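You operate a simulated robot arm through the tools that you are given. There is no shell and no other tool.

You run a simulated robot arm. Do the job below in one go: nothing can be reset, and whatever is moved stays where it is left.

TASK
Switch the sealer off and fit the full roll from the sealer table.
Fine: it goes on the film spindle; the nearly empty roll goes on the sealer table; clamp the new roll; the other rolls and cores stay where they are. Set down upright: film roll.

It is judged by the outcome, as a careful person would: the job done as asked, and still so three seconds after it is handed in. It fails if anything else is knocked over, pushed out of place, dropped, spilled or broken.

THE ROBOT
A 7-joint arm with a two-finger parallel gripper, fixed in place. Base frame: the origin is on the floor under the middle of its stand, x ahead of it, y to its left, z up; the work surface is at about z = 720. Readings come in mm, rad, newtons and seconds.
With the tool pointing down near the work surface it reaches from about 280 to 680 mm from the base axis. Its first joint turns from -1.152 to 1.152 rad. Payload 1.57 kg.
Tool frame: the origin (TCP) lies between the finger pads and is the grasp point; the fingertips stand 30 mm ahead of it; z points along the fingers, y is the line along which they close. The gripper opens to 110 mm. The fingers are 24 mm wide and 12 mm thick; the gripper's body (48 by 112 mm) begins 78 mm behind the TCP.
Orientation is told as [roll, pitch, yaw] about the base's x, y, z axes, in that order, counted from this pose: with the fingers straight down and closing along the base's y, the tool's x points along the base's -x, its y along +y and its z along -z.

THE INTERFACE
- The arm moves only by the tool send_rows. Its argument "moves" is text: rows parted by semicolons, each of 7 numbers parted by spaces: the shift along the tool's x, y, z in mm, then the turn, a rotation vector about the tool's x, y, z in degrees, then the gripper command, from -1 (fully open) to 1 (shut), values between in proportion. In form: dx dy dz ax ay az hand; .... A call has 1 to 20 rows; each row shifts and turns the commanded pose from where the row before left it, along the tool's axes as they then stand. A row lasts 0.2 s, in which the tool goes at most 50 mm and 0.15 rad; a call with a longer step from one row to the next is refused whole, and so is a gripper value outside its range. A pose out of reach is approached as far as the arm can. The call stops where the force on the tool passes 50 N (or 10 N more than at its start, if that is more) or the arm is blocked; 0.2 s more then pass. The fingers move at their own pace (about 108 mm/s each) and stop on an object; they squeeze with about 25 N. The grip force told is the motor's: it shows also when the fingers shut on nothing. Time passes only in rows, and 0.2 s behind the last, so rows that do not move let the fingers close. It gives the time, the measured TCP pose, the force on the tool (base axes), the opening and the grip force at its end, in the units of the frame above (readings bear some noise), with the torque about the TCP (base axes, N m) and any sound that the robot's microphone picked up, and new pictures: "views" is both (left out), scene, wrist or none.
- Cameras (640 x 400 px; columns grow to the right, rows downward): "scene" is fixed at [157, -394, 1389.4]; the picture's right is [0.82, -0.58, 0.00], its down [-0.40, -0.57, -0.72] and it looks along [0.41, 0.59, -0.70] (base axes); focal length 214 px, centre (320, 200). "wrist" rides on the gripper at [70, 16, -141] in the tool frame; the picture's right is [-0.23, 0.97, 0.00], its down [-0.86, -0.20, -0.48] and it looks along [-0.47, -0.11, 0.88] (tool axes); focal length 222 px, centre (320, 200). There is no depth. A picture from a camera that has moved, and an enlarged one, comes with that camera's place and axes in the base frame and with its lens.
- inspect(camera, box): a new picture of the part [left, top, right, bottom] of that camera's present view, enlarged. No time passes.
- finish_job(): hands the job in; it is judged then, once.

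Nothing tells you positions but the pictures and the camera data. Unless the task says otherwise, let go and move clear before handing in.

The tools are called after "Call:" as a command line: name --argument value ..., lists and objects as JSON in quotes. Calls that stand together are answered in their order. send_rows: Moves the arm, as the interface text tells. Its arguments: {"type":"object","properties":{"moves":{"type":"string"},"views":{"type":"string","enum":["both","scene","wrist","none"]}},"required":["moves"]} The other tools are called the same way: inspect (camera, box) takes an enlarged picture of a part of a camera's view; finish_job () hands the job in.

At the start:

```text
time_s: 0.0
tcp_pos: [403.3, -163.8, 1240.9]
ee_rot: [-0.001, -0.001, 0.001]
ft_force: [-0.6, -0.3, -0.5]
torque: [0.03, 0.03, 0.0]
finger_gap: 110.0
grasp_force: 0.1
```

scene: 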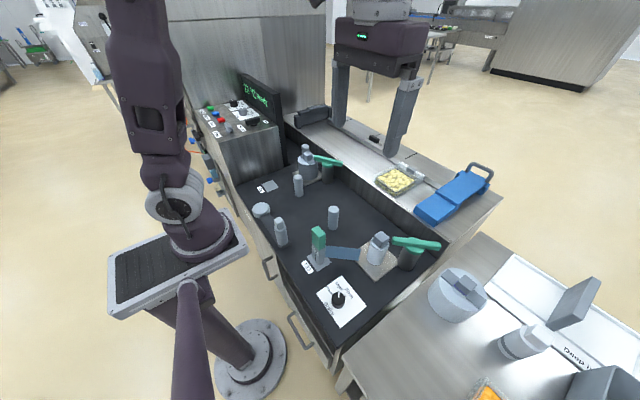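
wrist: 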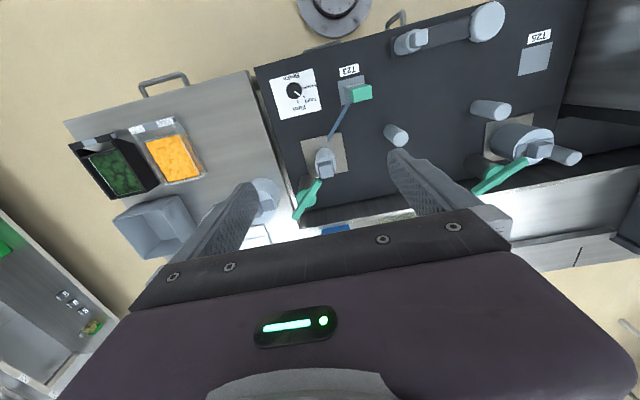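

I see a dark sealer surface with rollers, spindles, a rotary knob on a white plate, green clamp levers, and a table at right with rolls. I'll enlarge several regions before moving anything.

Call:
inspect --camera "scene" --box '[240, 200, 460, 340]'

Call:
inspect --camera "scene" --box '[180, 80, 380, 230]'

Call:
inspect --camera "scene" --box '[400, 230, 640, 400]'

Call:
inspect --camera "wrist" --box '[250, 0, 420, 230]'

Call:
inspect --camera "wrist" --box '[380, 0, 640, 210]'

Call:
inspect --camera "wrist" --box '[50, 50, 300, 260]'

```text
2.86 times, centred on (350, 270) of scene
camera zoom: at [157.0, -394.0, 1389.4], right [0.82, -0.58, 0.0], down [-0.4, -0.57, -0.72], along [0.41, 0.59, -0.7], focal length 613 px, centre (234, 0)
```

zoom: 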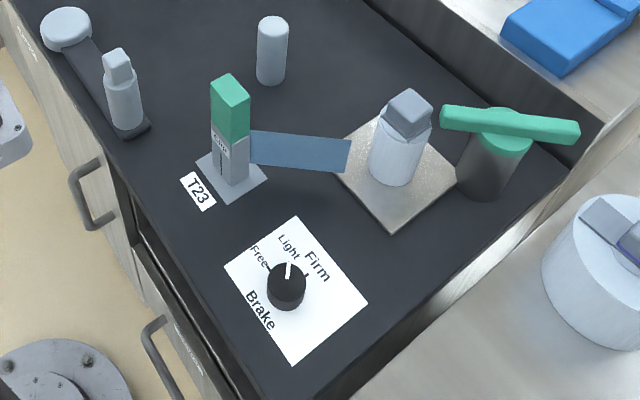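

```text
2.67 times, centred on (280, 155) of scene
camera zoom: at [157.0, -394.0, 1389.4], right [0.82, -0.58, 0.0], down [-0.4, -0.57, -0.72], along [0.41, 0.59, -0.7], focal length 572 px, centre (427, 320)
```

zoom: 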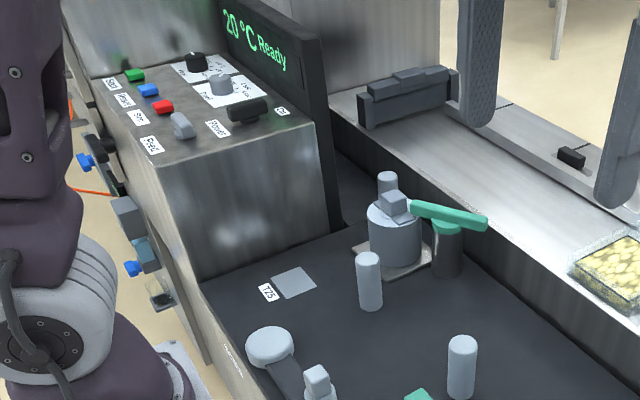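

```text
2.35 times, centred on (520, 315) of scene
camera zoom: at [157.0, -394.0, 1389.4], right [0.82, -0.58, 0.0], down [-0.4, -0.57, -0.72], along [0.41, 0.59, -0.7], focal length 505 px, centre (-151, -71)
```

zoom: 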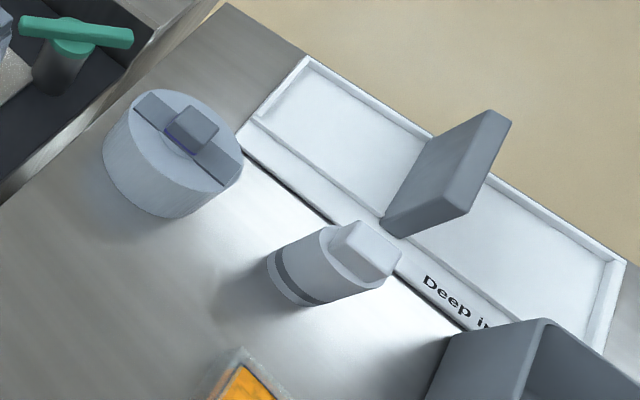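

```text
1.74 times, centred on (335, 115) of wrist
camera zoom: at [336.0, -149.3, 1382.7], right [0.23, 0.97, 0.0], down [0.86, -0.2, 0.48], along [0.47, -0.11, -0.88], focal length 386 px, centre (294, 348)
```

zoom: 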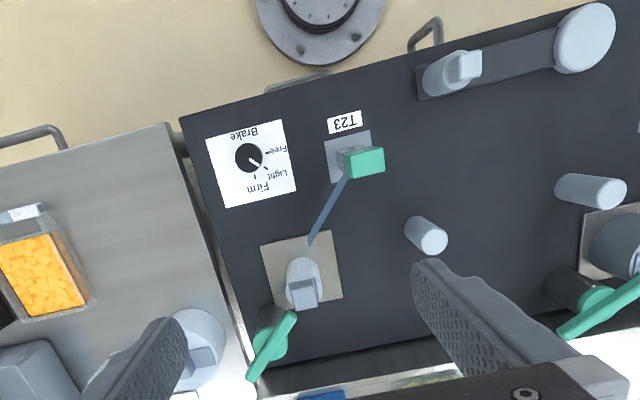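

```text
1.90 times, centred on (510, 105) of wrist
camera zoom: at [336.0, -149.3, 1382.7], right [0.23, 0.97, 0.0], down [0.86, -0.2, 0.48], along [0.47, -0.11, -0.88], focal length 423 px, centre (-42, 381)
```

zoom: 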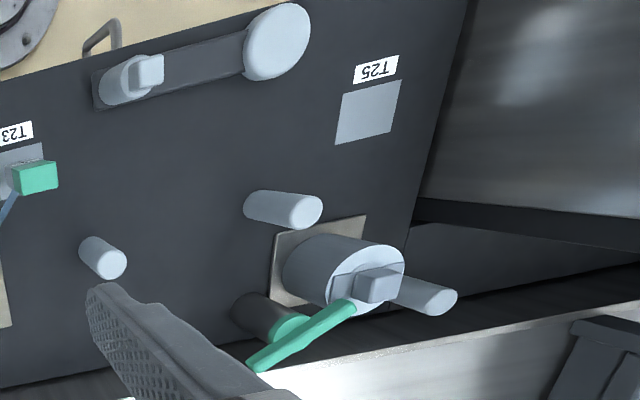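

```text
1.90 times, centred on (175, 155) of wrist
camera zoom: at [336.0, -149.3, 1382.7], right [0.23, 0.97, 0.0], down [0.86, -0.2, 0.48], along [0.47, -0.11, -0.88], focal length 423 px, centre (596, 286)
```

zoom: 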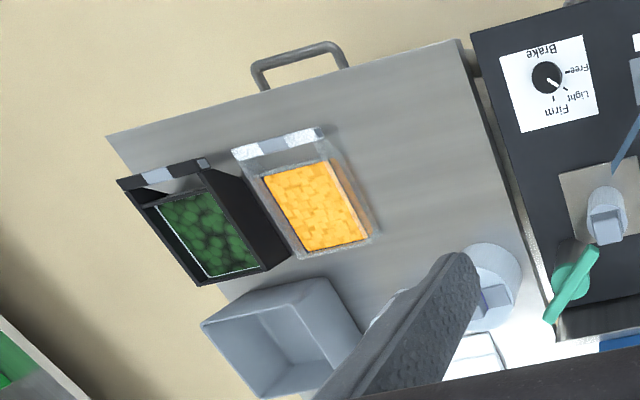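

The deck carries two spindles with green clamp levers, one holding a thin roll by the brake knob and one further back with a thicker roll. A bulky roll stands on the steel table at the right. I'll move the wrist camera over that table for a better view.

Call:
send_rows --moves "10 -40 0 0 0 0 -1; 10 -40 0 0 0 0 -1; 10 -40 0 0 0 0 -1; 10 -40 0 0 0 0 -1; 10 -40 0 0 0 0 -1; 0 0 0 0 0 0 -1"

```text
time_s: 1.4
tcp_pos: [356.3, -367.5, 1241.6]
ee_rot: [-0.001, 0.001, 0.0]
ft_force: [0.4, 0.1, 0.8]
torque: [-0.01, 0.0, 0.02]
finger_gap: 110.0
grasp_force: 0.0
camera wrist: at [288.9, -352.0, 1384.0], right [0.23, 0.97, 0.0], down [0.86, -0.2, 0.48], along [0.47, -0.11, -0.88], focal length 222 px, centre (320, 200)
```

scene: 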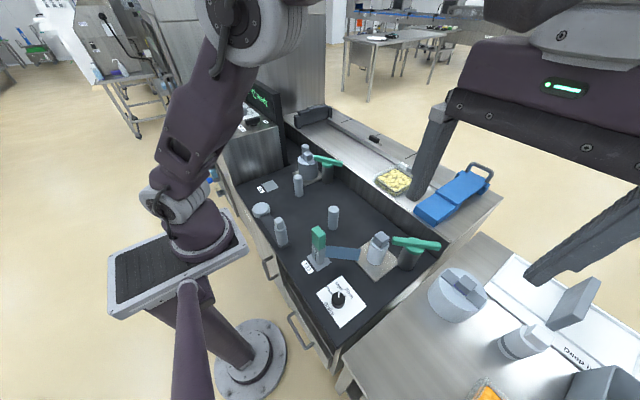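
wrist: 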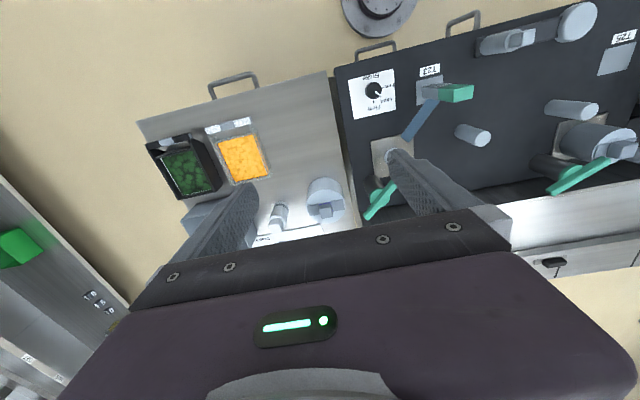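

Call:
inspect --camera "wrist" --box '[180, 120, 380, 260]'

Call:
inspect --camera "wrist" --box '[340, 40, 500, 220]'

Call:
inspect --camera "scene" --box '[280, 130, 360, 200]'

Call:
inspect --camera "scene" --box '[290, 220, 400, 340]'

Call:
inspect --camera "scene" --box '[210, 80, 300, 160]'

```text
2.86 times, centred on (280, 190) of wrist
camera zoom: at [288.9, -352.0, 1384.0], right [0.23, 0.97, 0.0], down [0.86, -0.2, 0.48], along [0.47, -0.11, -0.88], focal length 635 px, centre (434, 229)
```

zoom: 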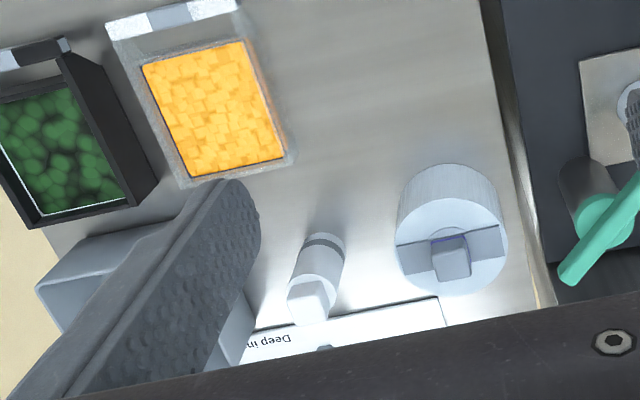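

```text
2.22 times, centred on (420, 130) of wrist
camera zoom: at [288.9, -352.0, 1384.0], right [0.23, 0.97, 0.0], down [0.86, -0.2, 0.48], along [0.47, -0.11, -0.88], focal length 494 px, centre (98, 356)
```

zoom: 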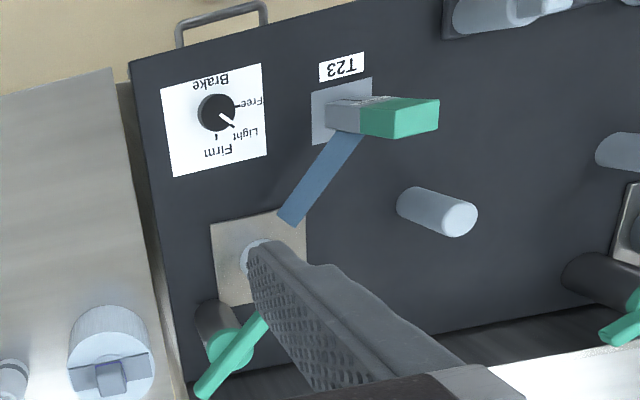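

```text
5.71 times, centred on (320, 165) of scene
camera zoom: at [157.0, -394.0, 1389.4], right [0.82, -0.58, 0.0], down [-0.4, -0.57, -0.72], along [0.41, 0.59, -0.7], focal length 1226 px, centre (320, 400)
```

zoom: 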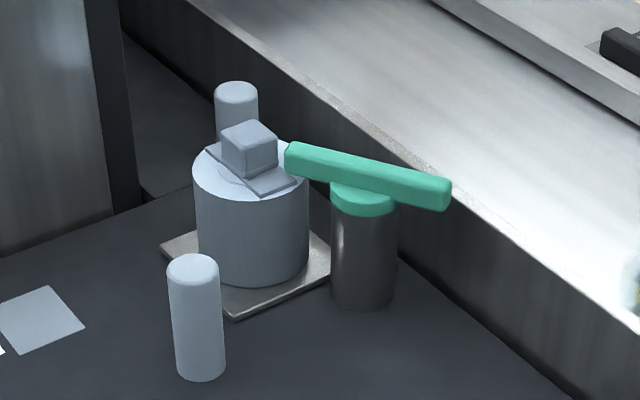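

```text
3.33 times, centred on (345, 280) of scene
camera zoom: at [157.0, -394.0, 1389.4], right [0.82, -0.58, 0.0], down [-0.4, -0.57, -0.72], along [0.41, 0.59, -0.7], focal length 715 px, centre (237, -67)
```

zoom: 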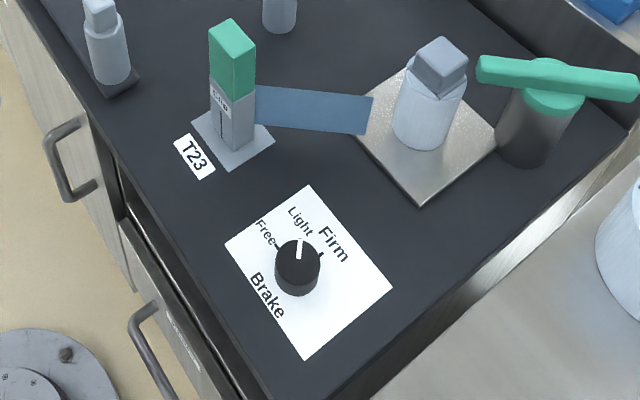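

```text
5.00 times, centred on (255, 120) of scene
camera zoom: at [157.0, -394.0, 1389.4], right [0.82, -0.58, 0.0], down [-0.4, -0.57, -0.72], along [0.41, 0.59, -0.7], focal length 1072 px, centre (645, 600)
```

zoom: 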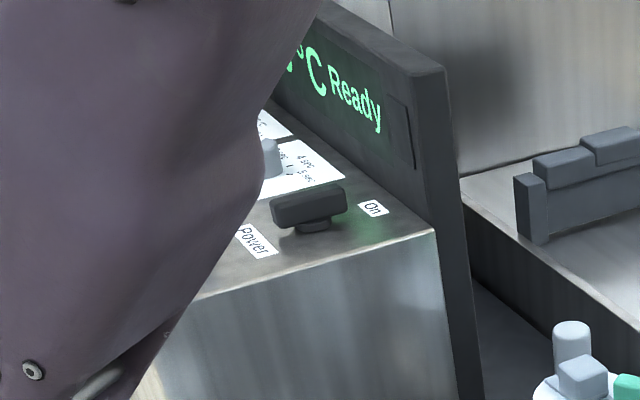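

The steel table holds the bulky roll (about 128 mm wide, top handle block near x≈650, y≈-416) and a banded core. The power knob is a black bar labelled Power/On on the control box. Next I'll move above the brake-side spindle to see the clamp and thin roll.

Call:
send_rows --moves "-27 21 18 0 0 0 -1; -27 21 18 0 0 0 -1; -27 21 18 0 0 0 -1; -27 21 18 0 0 0 -1; -27 21 18 0 0 0 -1; -27 21 18 0 0 0 -1; -27 21 18 0 0 0 -1; -27 21 18 0 0 0 -1; 0 0 0 0 0 0 -1"

```text
time_s: 3.4
tcp_pos: [570.3, -194.3, 1096.6]
ee_rot: [0.001, 0.0, 0.001]
ft_force: [-0.6, -0.4, 0.3]
torque: [0.01, 0.0, 0.03]
finger_gap: 109.9
grasp_force: 0.0
camera wrist: at [503.0, -179.7, 1237.7], right [0.23, 0.97, 0.0], down [0.85, -0.2, 0.48], along [0.47, -0.11, -0.88], focal length 222 px, centre (320, 200)
```

scene: 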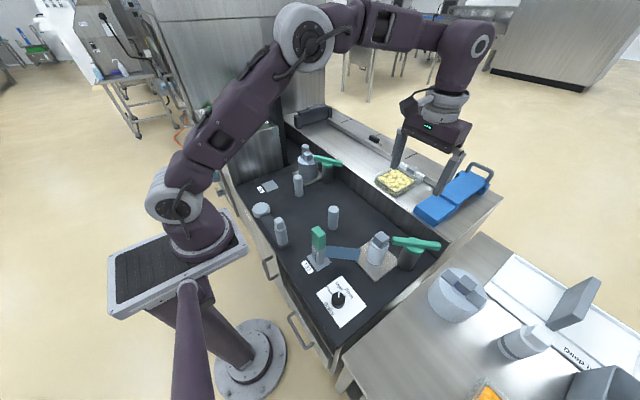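
wrist: 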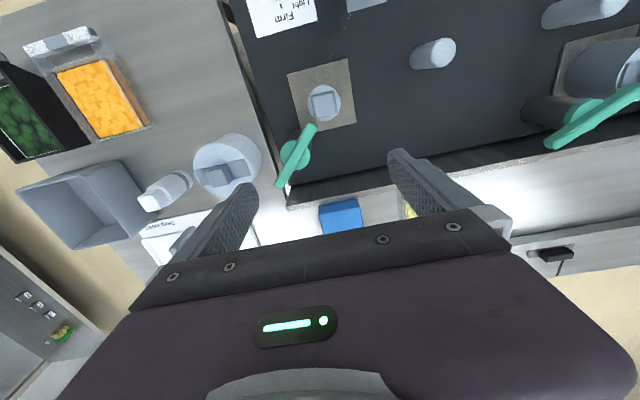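

Call:
inspect --camera "wrist" --box '[250, 40, 400, 220]'

Call:
inspect --camera "wrist" --box '[480, 20, 640, 160]'

Call:
inspect --camera "wrist" --box '[120, 110, 280, 230]'

Call:
inspect --camera "scene" --box '[340, 210, 450, 300]'

```text
2.22 times, centred on (325, 130) of wrist
camera zoom: at [503.0, -179.7, 1237.7], right [0.23, 0.97, 0.0], down [0.85, -0.2, 0.48], along [0.47, -0.11, -0.88], focal length 494 px, centre (309, 356)
```

zoom: 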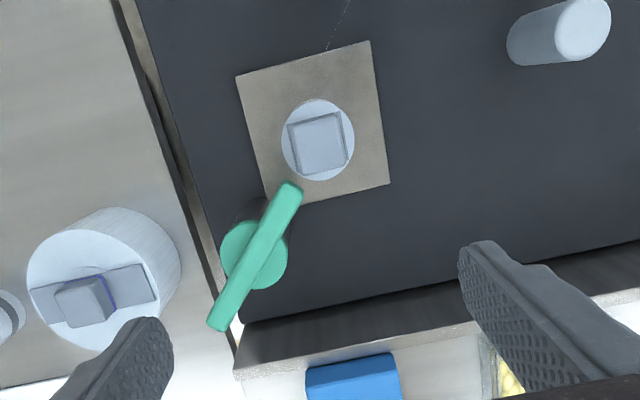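

```text
2.86 times, centred on (560, 90) of wrist
camera zoom: at [503.0, -179.7, 1237.7], right [0.23, 0.97, 0.0], down [0.85, -0.2, 0.48], along [0.47, -0.11, -0.88], focal length 635 px, centre (-366, 514)
```

zoom: 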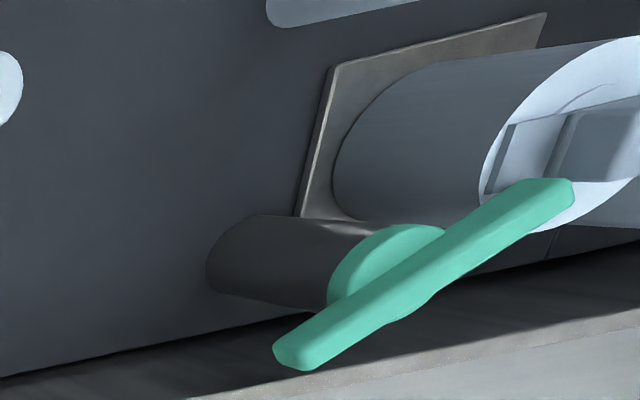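

```text
3.33 times, centred on (200, 170) of wrist
camera zoom: at [503.0, -179.7, 1237.7], right [0.23, 0.97, 0.0], down [0.85, -0.2, 0.48], along [0.47, -0.11, -0.88], focal length 740 px, centre (720, 300)
```

zoom: 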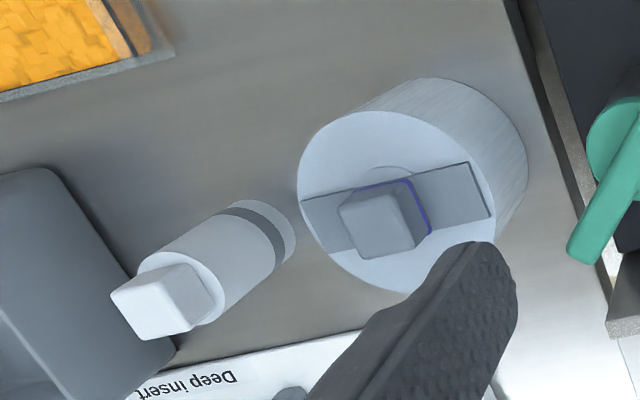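

```text
4.44 times, centred on (395, 255) of scene
camera zoom: at [157.1, -394.0, 1389.4], right [0.82, -0.58, 0.0], down [-0.4, -0.57, -0.72], along [0.41, 0.59, -0.7], focal length 953 px, centre (-13, -44)
```

zoom: 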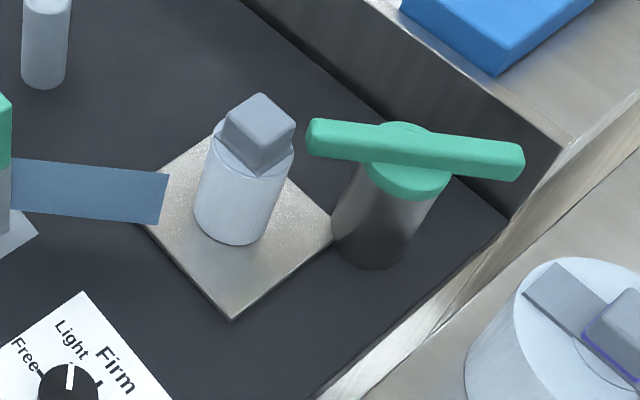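

The thin roll sits on the brake-side spindle at about (543, -180), top z≈803. Its green lever pivots at about (619, -256), points straight at the spindle, and so must be swung aside first. The full roll is at about (621, -415). Now I'll look at the control box for the power switch.

Call:
send_rows --moves "16.7 42 -8.5 0 0 0 -1; 16.7 42 -8.5 0 0 0 -1; 16.7 42 -8.5 0 0 0 -1; 16.7 42 -8.5 0 0 0 -1; 16.7 42 -8.5 0 0 0 -1; 16.7 42 -8.5 0 0 0 -1; 16.7 42 -8.5 0 0 0 -1; 16.7 42 -8.5 0 0 0 -1; 16.7 42 -8.5 0 0 0 -1; 16.7 42 -8.5 0 0 0 -1; 16.7 42 -8.5 0 0 0 -1; 16.7 42 -8.5 0 0 0 -1; 16.7 42 -8.5 0 0 0 -1; 0 0 0 0 0 -8 -1; 0 0 0 0 0 -8 -1; 0 0 0 0 0 -8 -1; 0 0 0 0 0 -8 -1; 0 0 0 0 0 -8 -1; 0 0 0 0 0 -8 -1; 0 0 0 0 0 0 -1"

```text
time_s: 7.6
tcp_pos: [352.3, 350.3, 1208.1]
ee_rot: [-0.001, 0.001, 0.841]
ft_force: [0.5, -0.5, 0.3]
torque: [0.01, -0.01, 0.0]
finger_gap: 110.0
grasp_force: 0.0
camera wrist: at [295.7, 307.2, 1349.2], right [-0.57, 0.82, 0.0], down [0.72, 0.5, 0.48], along [0.39, 0.27, -0.88], focal length 222 px, centre (320, 200)
```

scene: 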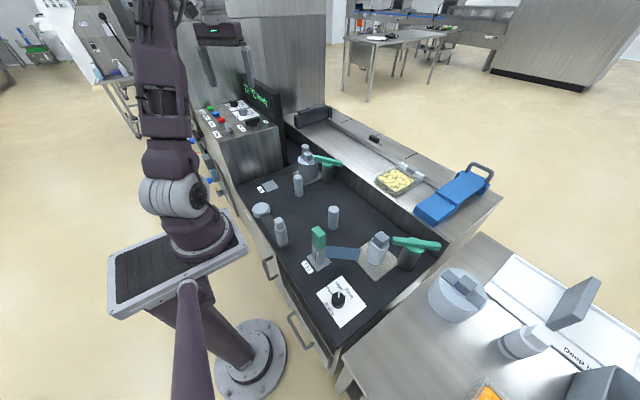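
wrist: 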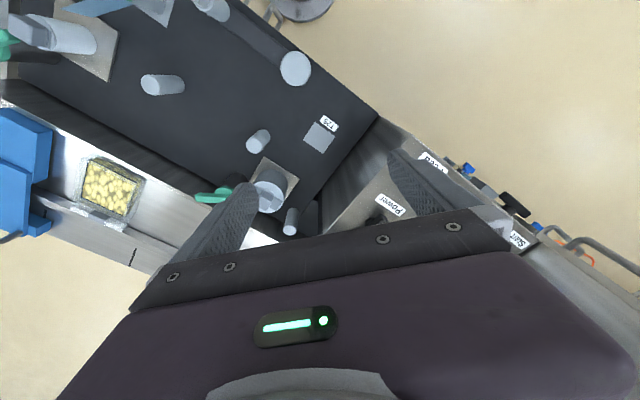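

The robot arm is now clear of the control box in the scene view, so I'll enlarge the panel there. After that I'll adjust the wrist for a closer look.

Call:
inspect --camera "scene" --box '[190, 70, 290, 150]'

Call:
inspect --camera "wrist" --box '[340, 140, 560, 260]'

Call:
inspect --camera "wrist" --box '[190, 100, 350, 250]'

```text
5.00 times, centred on (240, 110) of scene
camera zoom: at [157.0, -394.0, 1389.4], right [0.82, -0.58, 0.0], down [-0.4, -0.57, -0.72], along [0.41, 0.59, -0.7], focal length 1072 px, centre (720, 650)
```

zoom: 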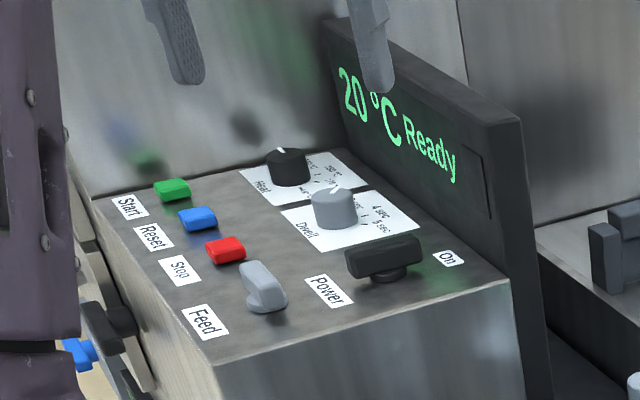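

```text
2.91 times, centred on (450, 200) of wrist
camera zoom: at [295.7, 307.2, 1349.2], right [-0.57, 0.82, 0.0], down [0.72, 0.5, 0.48], along [0.39, 0.27, -0.88], focal length 646 px, centre (-58, 200)
```

zoom: 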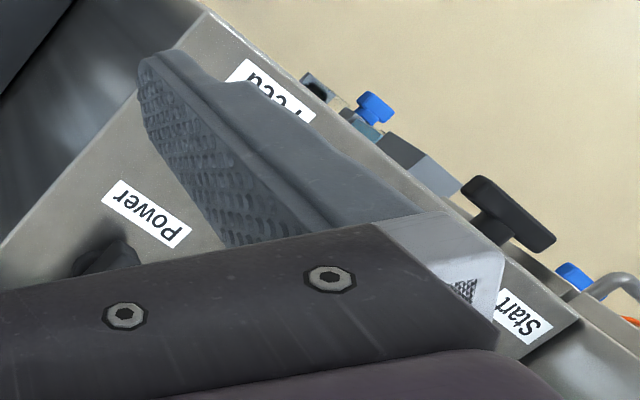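

```text
2.67 times, centred on (270, 175) of wrist
camera zoom: at [295.7, 307.2, 1349.2], right [-0.57, 0.82, 0.0], down [0.72, 0.5, 0.48], along [0.39, 0.27, -0.88], focal length 592 px, centre (453, 267)
```

zoom: 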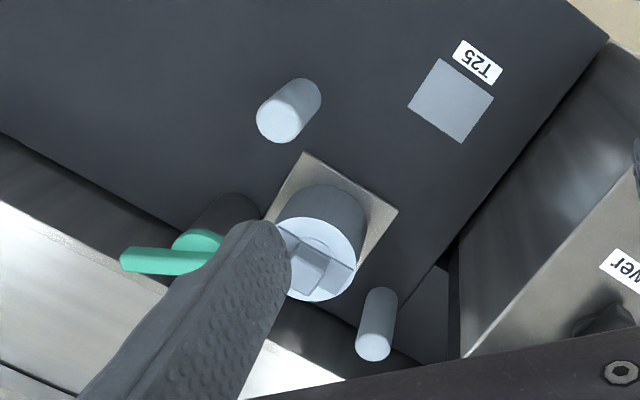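

The panel has Start/Reset/Stop buttons, a Feed lever, Heat and Dwell knobs, and a Power bar-knob pointing at "On". I'll yaw and tilt the wrist to see this panel more directly and find "Off".

Call:
send_rows --moves "0 0 0 0 0 -8 -1; 0 0 0 0 0 -8 -1; 0 0 0 0 0 -8 -1; 0 0 0 0 -8 0 -1; 0 0 0 0 -8 0 -1; 0 0 0 0 -8 0 -1; 0 0 0 0 0 0 -1"

```text
time_s: 9.2
tcp_pos: [352.7, 350.3, 1208.1]
ee_rot: [-0.002, -0.42, 1.257]
ft_force: [0.6, -0.6, 0.0]
torque: [-0.03, -0.03, 0.03]
finger_gap: 110.0
grasp_force: 0.0
camera wrist: at [301.8, 238.2, 1308.8], right [-0.86, 0.5, 0.09], down [0.37, 0.5, 0.79], along [0.35, 0.71, -0.61], focal length 222 px, centre (320, 200)
```

scene: 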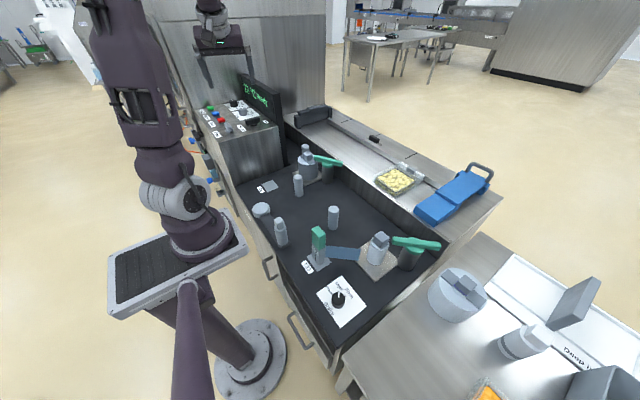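
wrist: 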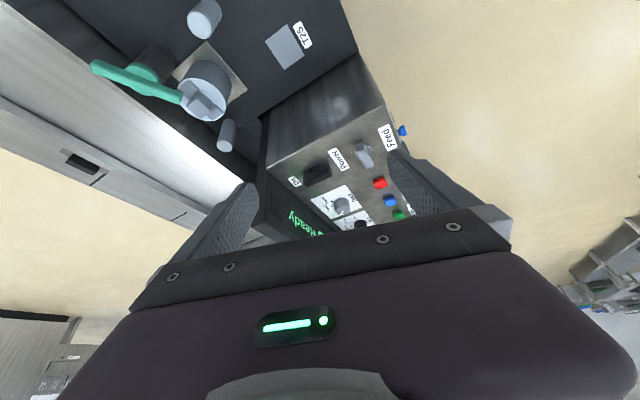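

Call:
inspect --camera "wrist" --box '[250, 110, 420, 250]'

Call:
inspect --camera "wrist" --box '[280, 140, 360, 200]'

Call:
inspect --camera "wrist" --box '[80, 20, 280, 160]'

Call:
inspect --camera "scene" --box '[235, 100, 285, 140]'

```text
2.86 times, centred on (335, 180) of wrist
camera zoom: at [301.8, 238.2, 1308.8], right [-0.86, 0.5, 0.09], down [0.37, 0.5, 0.79], along [0.35, 0.71, -0.61], focal length 635 px, centre (277, 257)
```

zoom: 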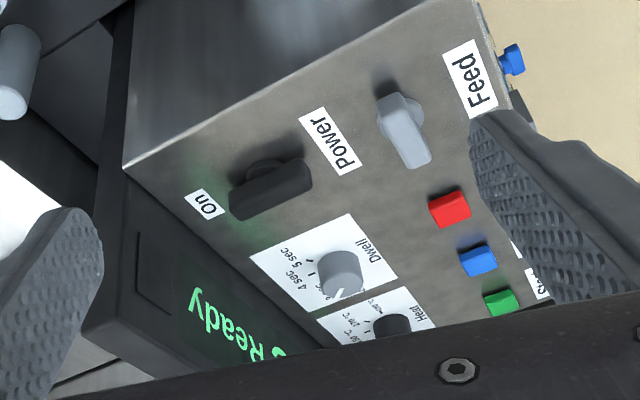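

```text
6.67 times, centred on (320, 170) of wrist
camera zoom: at [301.8, 238.2, 1308.8], right [-0.86, 0.5, 0.09], down [0.37, 0.5, 0.79], along [0.35, 0.71, -0.61], focal length 1481 px, centre (320, 400)
```

zoom: 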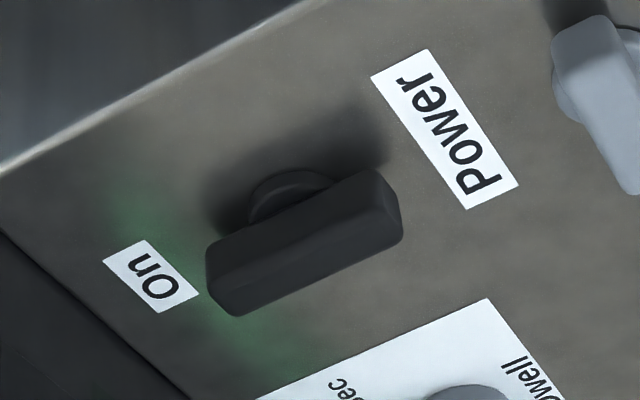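

```text
2.86 times, centred on (180, 90) of wrist
camera zoom: at [301.8, 238.2, 1308.8], right [-0.86, 0.5, 0.09], down [0.37, 0.5, 0.79], along [0.35, 0.71, -0.61], focal length 635 px, centre (720, 514)
```

zoom: 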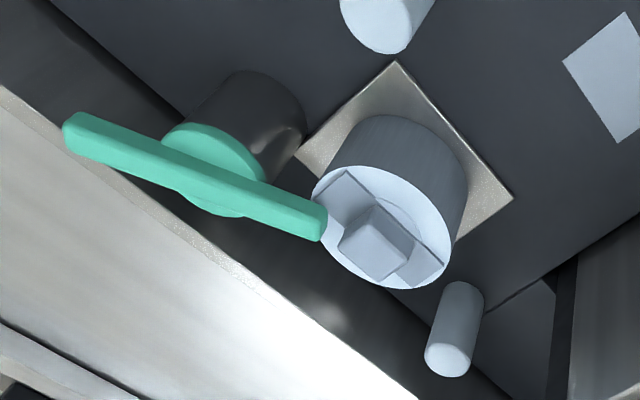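

```text
10.00 times, centred on (260, 120) of scene
camera zoom: at [157.0, -394.0, 1389.4], right [0.82, -0.58, 0.0], down [-0.4, -0.57, -0.72], along [0.41, 0.59, -0.7], focal length 2145 px, centre (920, 1000)
```

zoom: 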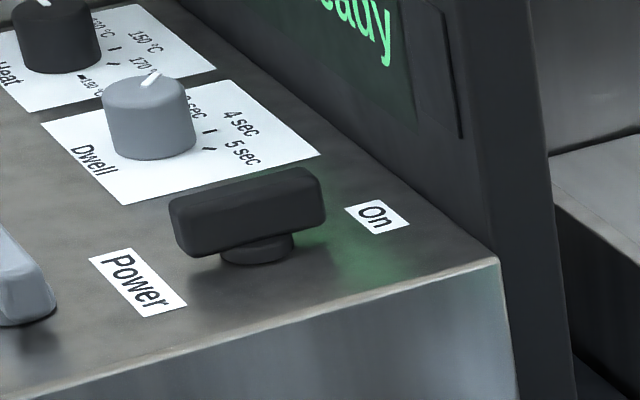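

The Power control is a T-bar on a round stem at about (455, 556, 968), lying along x and pointing to "On". I'll turn the wrist to yaw 0, keep it tilted outward about 30°, and come to a pre-grasp above the bar to look closely.

Call:
send_rows --moves "0 0 0 3.25 0 7.31 -1; 0 0 0 3.25 0 7.31 -1; 0 0 0 3.25 0 7.31 -1; 0 0 0 3.25 0 7.31 -1; 0 0 0 3.25 0 7.31 -1; 0 0 0 3.25 0 7.31 -1; 0 0 0 3.25 0 7.31 -1; 0 0 0 3.25 0 7.31 -1; 0 0 0 3.25 0 7.31 -1; 0 0 0 0 -6 0 -1; 0 0 0 0 0 0 -1" --views "wrist"

```text
time_s: 11.6
tcp_pos: [354.0, 349.0, 1207.1]
ee_rot: [-0.001, -0.524, -0.002]
ft_force: [0.0, 0.6, 0.1]
torque: [-0.04, -0.04, 0.0]
finger_gap: 109.9
grasp_force: 0.2
camera wrist: at [223.9, 364.1, 1294.9], right [0.2, 0.97, 0.11], down [0.5, -0.2, 0.84], along [0.84, -0.11, -0.53], focal length 222 px, centre (320, 200)
```

wrist: 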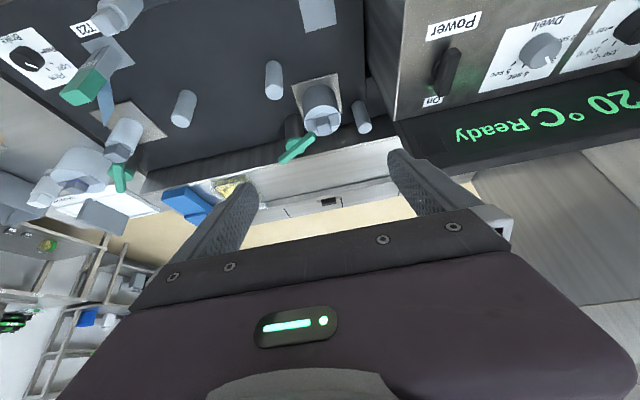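

The yaw came out exactly at 0 with a 30° tilt, and the power bar is in view. I'll shift left over the panel for a closer look.

Call:
send_rows --moves "5.7 41 9.9 0 0 0 -1; 5.7 41 9.9 0 0 0 -1; 5.7 41 9.9 0 0 0 -1; 5.7 41 9.9 0 0 0 -1; 5.7 41 9.9 0 0 0 -1; 0 0 0 0 0 0 -1" --views "wrist"

Call:
inspect --camera "wrist" --box '[200, 20, 460, 190]'

```text
time_s: 13.0
tcp_pos: [354.8, 518.2, 1151.9]
ee_rot: [-0.002, -0.525, -0.002]
ft_force: [-0.3, -0.7, -0.3]
torque: [-0.02, -0.03, 0.01]
finger_gap: 110.2
grasp_force: 0.0
out of reach, approached as far as the arm can: row 5
camera wrist: at [226.5, 533.6, 1239.6], right [0.2, 0.97, 0.11], down [0.5, -0.2, 0.84], along [0.84, -0.11, -0.53], focal length 222 px, centre (320, 200)
```

wrist: 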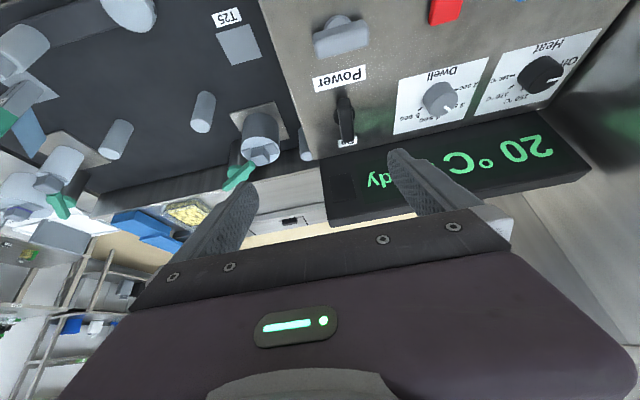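

```text
2.35 times, centred on (330, 105) of wrist
camera zoom: at [226.5, 533.6, 1239.6], right [0.2, 0.97, 0.11], down [0.5, -0.2, 0.84], along [0.84, -0.11, -0.53], focal length 523 px, centre (296, 424)
```

zoom: 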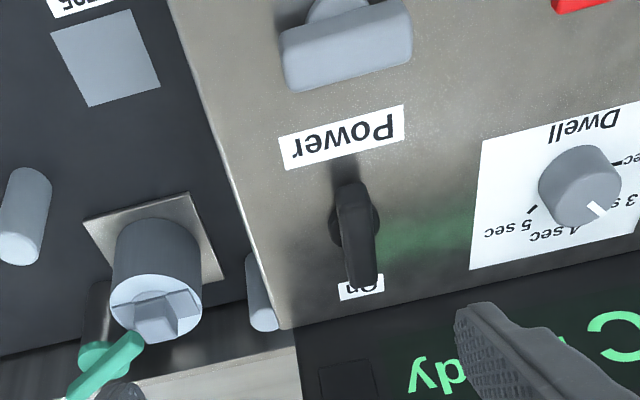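

The bar is centred at about (457, 559), 70 mm long, with its top near z≈970. The "On" label is beyond its +x end, and the last row hit the base-joint limit, so I'll move forward to bring the pose back in reach. Then I'll close to a pre-grasp with a partly closed gripper.

Call:
send_rows --moves "-22 0 12.5 0 0 0 -0.1; -22 0 12.5 0 0 0 -0.1; 12 0 21 0 0 0 -0.1; 12 0 21 0 0 0 -0.1; 0 0 0 0 0 0 -0.1" --views "wrist"

Call:
inspect --camera "wrist" --box '[220, 40, 420, 200]'

```text
time_s: 14.2
tcp_pos: [396.2, 513.3, 1103.1]
ee_rot: [0.002, -0.522, -0.002]
ft_force: [-0.3, 0.3, -0.8]
torque: [0.01, 0.03, 0.0]
finger_gap: 60.5
grasp_force: 0.2
out of reach, approached as far as the arm can: row 2
camera wrist: at [267.8, 527.8, 1189.1], right [0.2, 0.97, 0.11], down [0.5, -0.2, 0.84], along [0.84, -0.11, -0.53], focal length 222 px, centre (320, 200)
```

wrist: 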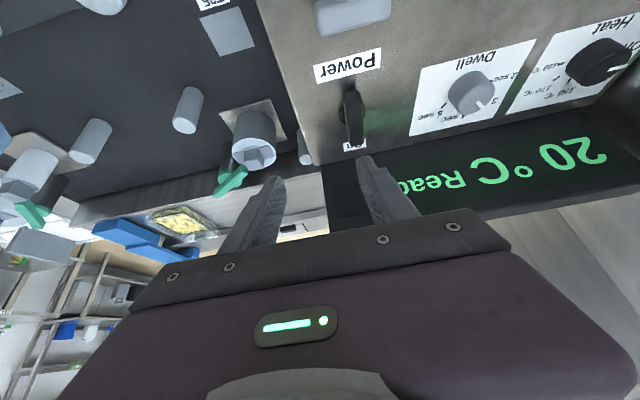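

```text
2.50 times, centred on (320, 120) of wrist
camera zoom: at [267.8, 527.8, 1189.1], right [0.2, 0.97, 0.11], down [0.5, -0.2, 0.84], along [0.84, -0.11, -0.53], focal length 555 px, centre (320, 400)
```

zoom: 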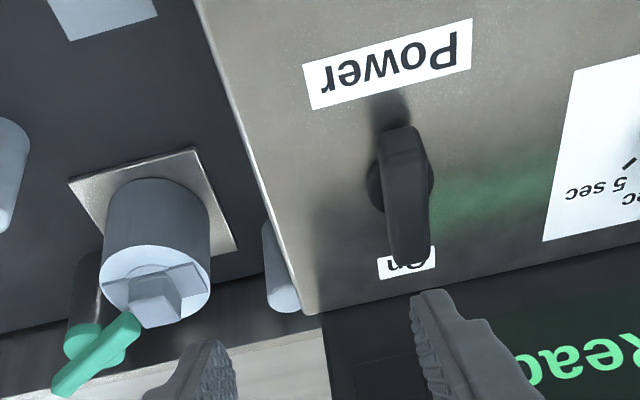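

The fingers now point at the panel from (396, 513, 1103). I'll tilt to 40° to gain reach and move to a point just above the power bar.

Call:
send_rows --moves "0 0 0 0 -5 0 -0.1; 0 0 0 0 -5 0 -0.1; 4.5 11.5 23.3 0 0 0 -0.1; 4.5 11.5 23.3 0 0 0 -0.1; 4.5 11.5 23.3 0 0 0 -0.1; 4.5 11.5 23.3 0 0 0 -0.1; 0 0 0 0 0 0 -0.1"

Call:
inspect --camera "wrist" --box '[220, 40, 420, 200]'

Call:
inspect --camera "scene" --box '[200, 80, 300, 150]'

```text
time_s: 15.8
tcp_pos: [441.1, 557.8, 1018.5]
ee_rot: [0.003, -0.698, -0.002]
ft_force: [0.1, 0.8, 0.6]
torque: [-0.01, 0.02, 0.02]
finger_gap: 60.5
grasp_force: 0.1
out of reach, approached as far as the arm can: row 6
camera wrist: at [298.1, 571.3, 1082.1], right [0.17, 0.97, 0.15], down [0.35, -0.2, 0.92], along [0.92, -0.11, -0.37], focal length 222 px, centre (320, 200)
```

scene: 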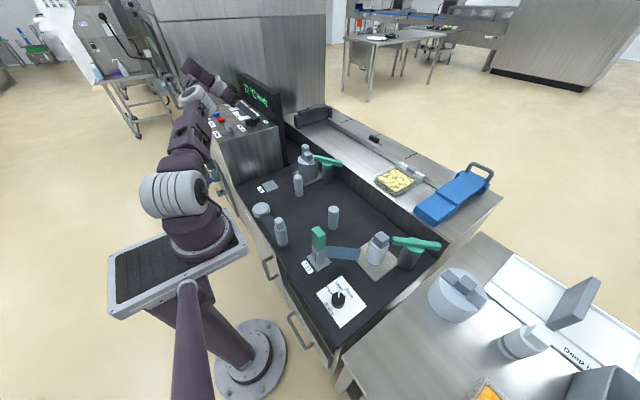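
wrist: 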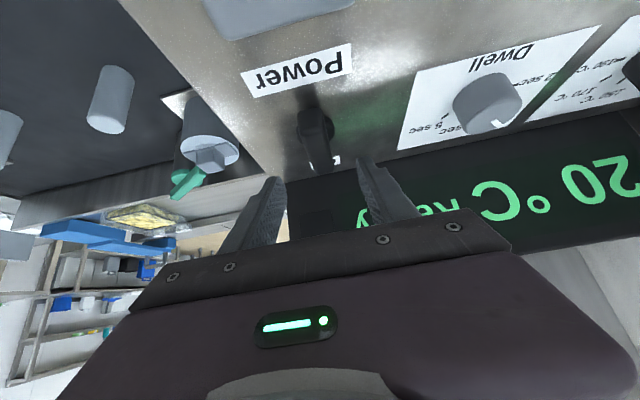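

```text
2.50 times, centred on (320, 120) of wrist
camera zoom: at [298.1, 571.3, 1082.1], right [0.17, 0.97, 0.15], down [0.35, -0.2, 0.92], along [0.92, -0.11, -0.37], focal length 555 px, centre (320, 400)
```

zoom: 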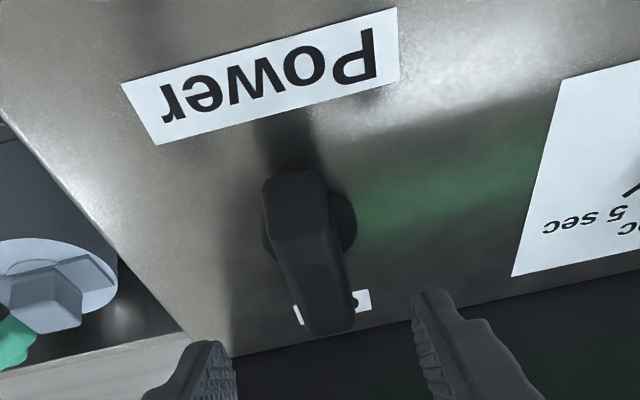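

```text
5.71 times, centred on (250, 115) of scene
camera zoom: at [157.0, -394.0, 1389.4], right [0.82, -0.58, 0.0], down [-0.4, -0.57, -0.72], along [0.41, 0.59, -0.7], focal length 1226 px, centre (720, 686)
```

zoom: 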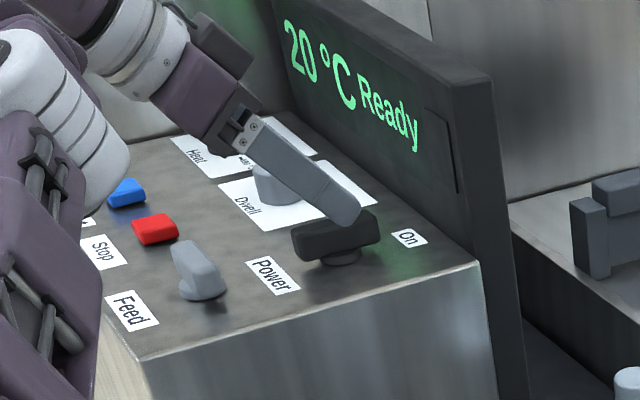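

The gripper is lined up over the bar (axis about (456, 558)), with the fingers to either side of it. I'll go down about 31 mm and close on the bar.

Call:
send_rows --moves "6.6 0 7.9 0 0 0 -0.1; 6.6 0 7.9 0 0 0 -0.1; 6.6 0 7.9 0 0 0 -0.1; 0 0 0 0 0 0 -0.1"

Call:
inspect --camera "scene" --box '[210, 90, 290, 145]'

Call:
inspect --camera "wrist" --box '[240, 80, 400, 220]'

```text
time_s: 16.8
tcp_pos: [441.5, 556.8, 986.7]
ee_rot: [0.003, -0.696, -0.002]
ft_force: [0.1, 0.1, -0.1]
torque: [-0.01, -0.01, 0.01]
finger_gap: 60.6
grasp_force: 0.1
camera wrist: at [299.1, 572.1, 1051.6], right [0.17, 0.97, 0.15], down [0.35, -0.2, 0.92], along [0.92, -0.11, -0.37], focal length 222 px, centre (320, 200)
```

scene: 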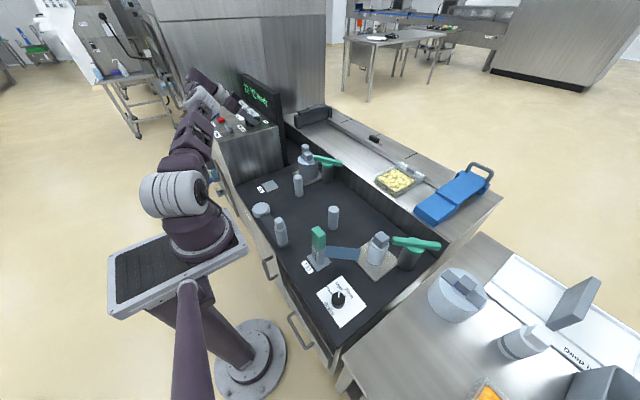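
wrist: 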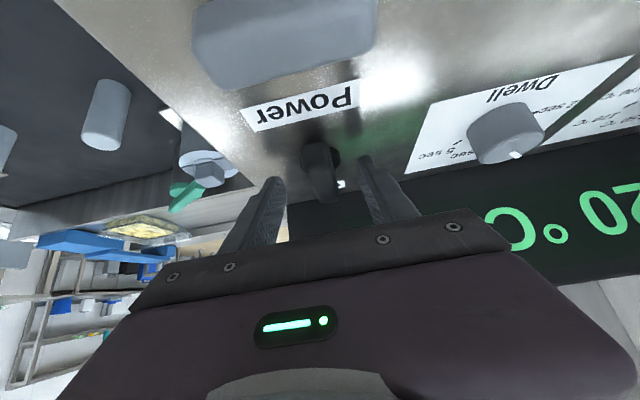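

```text
7.27 times, centred on (250, 118) of scene
camera zoom: at [157.0, -394.0, 1389.4], right [0.82, -0.58, 0.0], down [-0.4, -0.57, -0.72], along [0.41, 0.59, -0.7], focal length 1560 px, centre (829, 800)
```

zoom: 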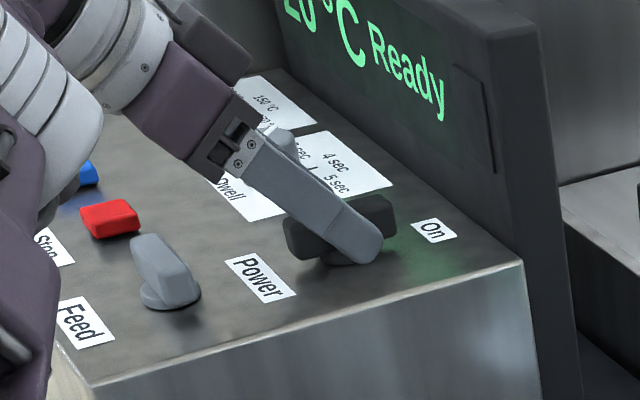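

```text
2.86 times, centred on (320, 150) of wrist
camera zoom: at [299.1, 572.1, 1051.6], right [0.17, 0.97, 0.15], down [0.35, -0.2, 0.92], along [0.92, -0.11, -0.37], focal length 635 px, centre (320, 343)
```

zoom: 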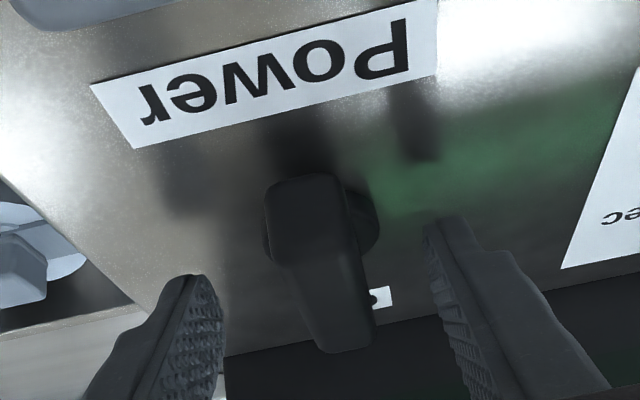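

The fingers are down on either side of the bar and centred on it, so I'll close.

Call:
send_rows --moves "0 0 0 0 0 0 1; 0 0 0 0 0 0 1; 0 0 0 0 0 0 1; 0 0 0 0 0 0 1"

Call:
inspect --camera "wrist" --box '[240, 80, 400, 220]'

```text
time_s: 17.8
tcp_pos: [440.0, 558.5, 987.5]
ee_rot: [0.008, -0.701, -0.001]
ft_force: [3.8, 33.3, 7.4]
torque: [0.01, -0.19, 0.18]
finger_gap: 19.2
grasp_force: 33.9
camera wrist: at [298.3, 573.5, 1052.2], right [0.17, 0.97, 0.15], down [0.35, -0.2, 0.92], along [0.92, -0.1, -0.37], focal length 222 px, centre (320, 200)
```

scene: 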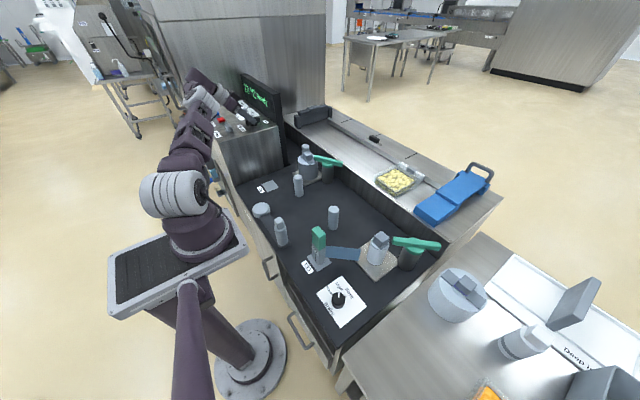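
wrist: 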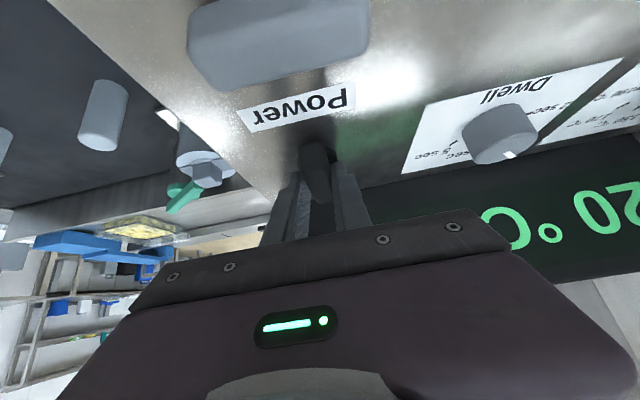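

```text
2.86 times, centred on (320, 150) of wrist
camera zoom: at [298.3, 573.5, 1052.2], right [0.17, 0.97, 0.15], down [0.35, -0.2, 0.92], along [0.92, -0.1, -0.37], focal length 635 px, centre (320, 343)
```

zoom: 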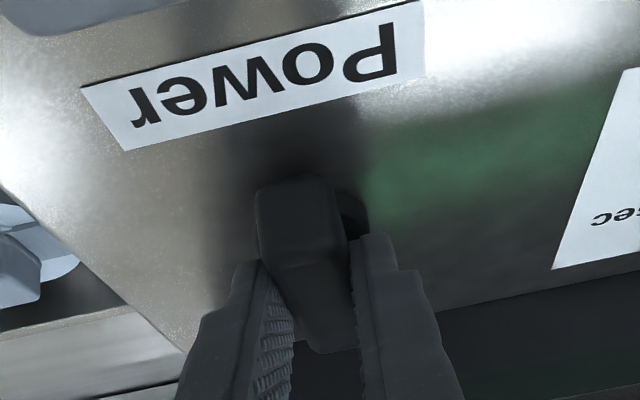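

I have the bar (gap 19 mm), with a small side load that shows it sits about 1–2 mm further to +y. I'll centre on it and start turning counterclockwise about the knob axis, watching forces.

Call:
send_rows --moves "0 1.5 0 0 0 0 1; 0 -1.6 0 -3.86 0 -4.6 1; 0 -1.6 0 -3.86 0 -4.6 1; 0 -1.6 0 -3.86 0 -4.6 1; 0 0 0 0 0 0 1" --views "wrist"

```text
time_s: 18.8
tcp_pos: [443.2, 556.4, 990.1]
ee_rot: [0.012, -0.699, 0.297]
ft_force: [11.0, 21.3, -10.7]
torque: [0.13, 0.56, -1.71]
finger_gap: 30.4
grasp_force: 40.3
stopped in row 5: the force on the tool passed its limit at 56 N (the readings are from after the stop); the commanded pose is now the measured one
camera wrist: at [302.0, 527.1, 1053.6], right [-0.12, 0.98, 0.16], down [0.39, -0.1, 0.91], along [0.91, 0.17, -0.37], focal length 222 px, centre (320, 200)
```

wrist: 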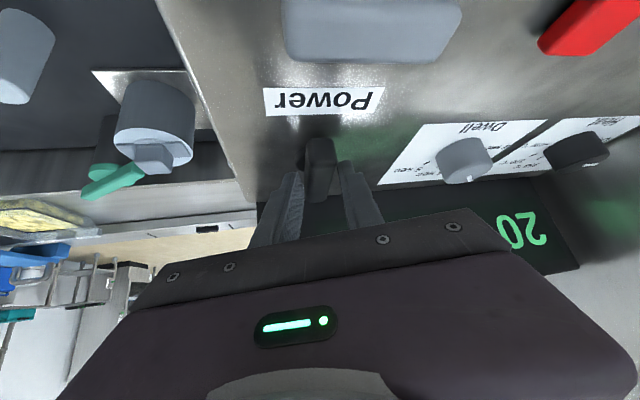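

Call:
inspect --camera "wrist" --box '[240, 60, 400, 240]'

Call:
inspect --camera "scene" --box '[210, 90, 290, 145]'

```text
2.22 times, centred on (320, 150) of wrist
camera zoom: at [302.0, 527.1, 1053.6], right [-0.12, 0.98, 0.16], down [0.39, -0.1, 0.91], along [0.91, 0.17, -0.37], focal length 494 px, centre (320, 311)
```

zoom: 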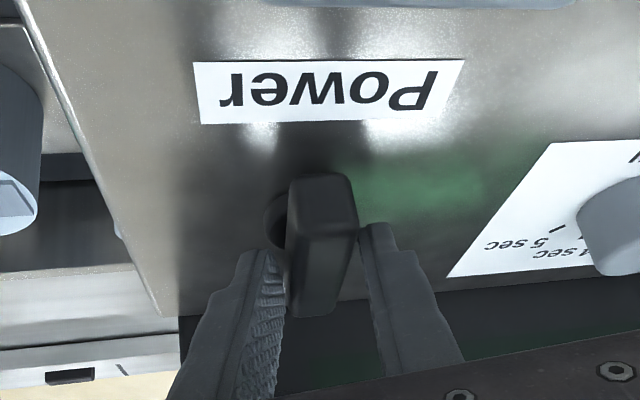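

```text
7.27 times, centred on (250, 118) of scene
camera zoom: at [157.5, -393.2, 1389.6], right [0.82, -0.58, 0.0], down [-0.4, -0.57, -0.72], along [0.41, 0.59, -0.7], focal length 1560 px, centre (829, 800)
```

zoom: 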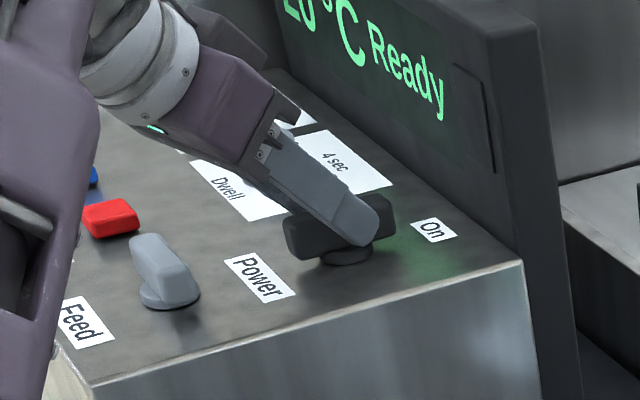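

The fingers spread without turning the bar, so counterclockwise is against a stop and "Off" must be clockwise. I'll release, lift, and instead push the near end of the bar toward +y with closed fingers tilted radially.

Call:
send_rows --moves "0 0 0 0 0 0 -0.1; 0 0 0 0 0 0 -0.1; -12.9 0 -15.3 0 0 0 -0.1; -12.9 0 -15.3 0 0 0 -0.1; -12.9 0 -15.3 0 0 0 -0.1; 0 0 0 0 0 0 -0.1" --views "wrist"

Call:
inspect --camera "scene" --box '[210, 90, 290, 145]'

```text
time_s: 20.2
tcp_pos: [442.0, 555.1, 1053.0]
ee_rot: [0.009, -0.701, 0.296]
ft_force: [-0.3, 0.1, 0.7]
torque: [-0.01, -0.01, -0.02]
finger_gap: 60.4
grasp_force: 0.1
camera wrist: at [301.6, 526.1, 1115.6], right [-0.12, 0.98, 0.15], down [0.39, -0.09, 0.92], along [0.91, 0.17, -0.37], focal length 222 px, centre (320, 200)
```

wrist: 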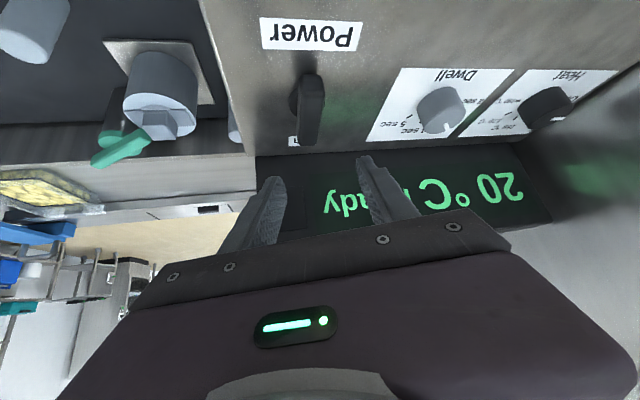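

```text
7.27 times, centred on (250, 118) of scene
camera zoom: at [157.0, -394.0, 1389.4], right [0.82, -0.58, 0.0], down [-0.4, -0.57, -0.72], along [0.41, 0.59, -0.7], focal length 1560 px, centre (829, 800)
```

zoom: 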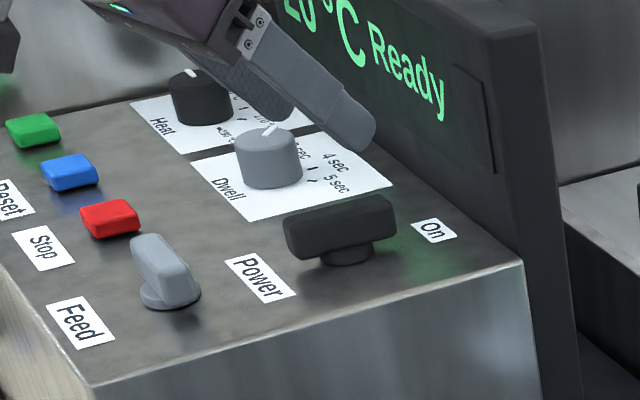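

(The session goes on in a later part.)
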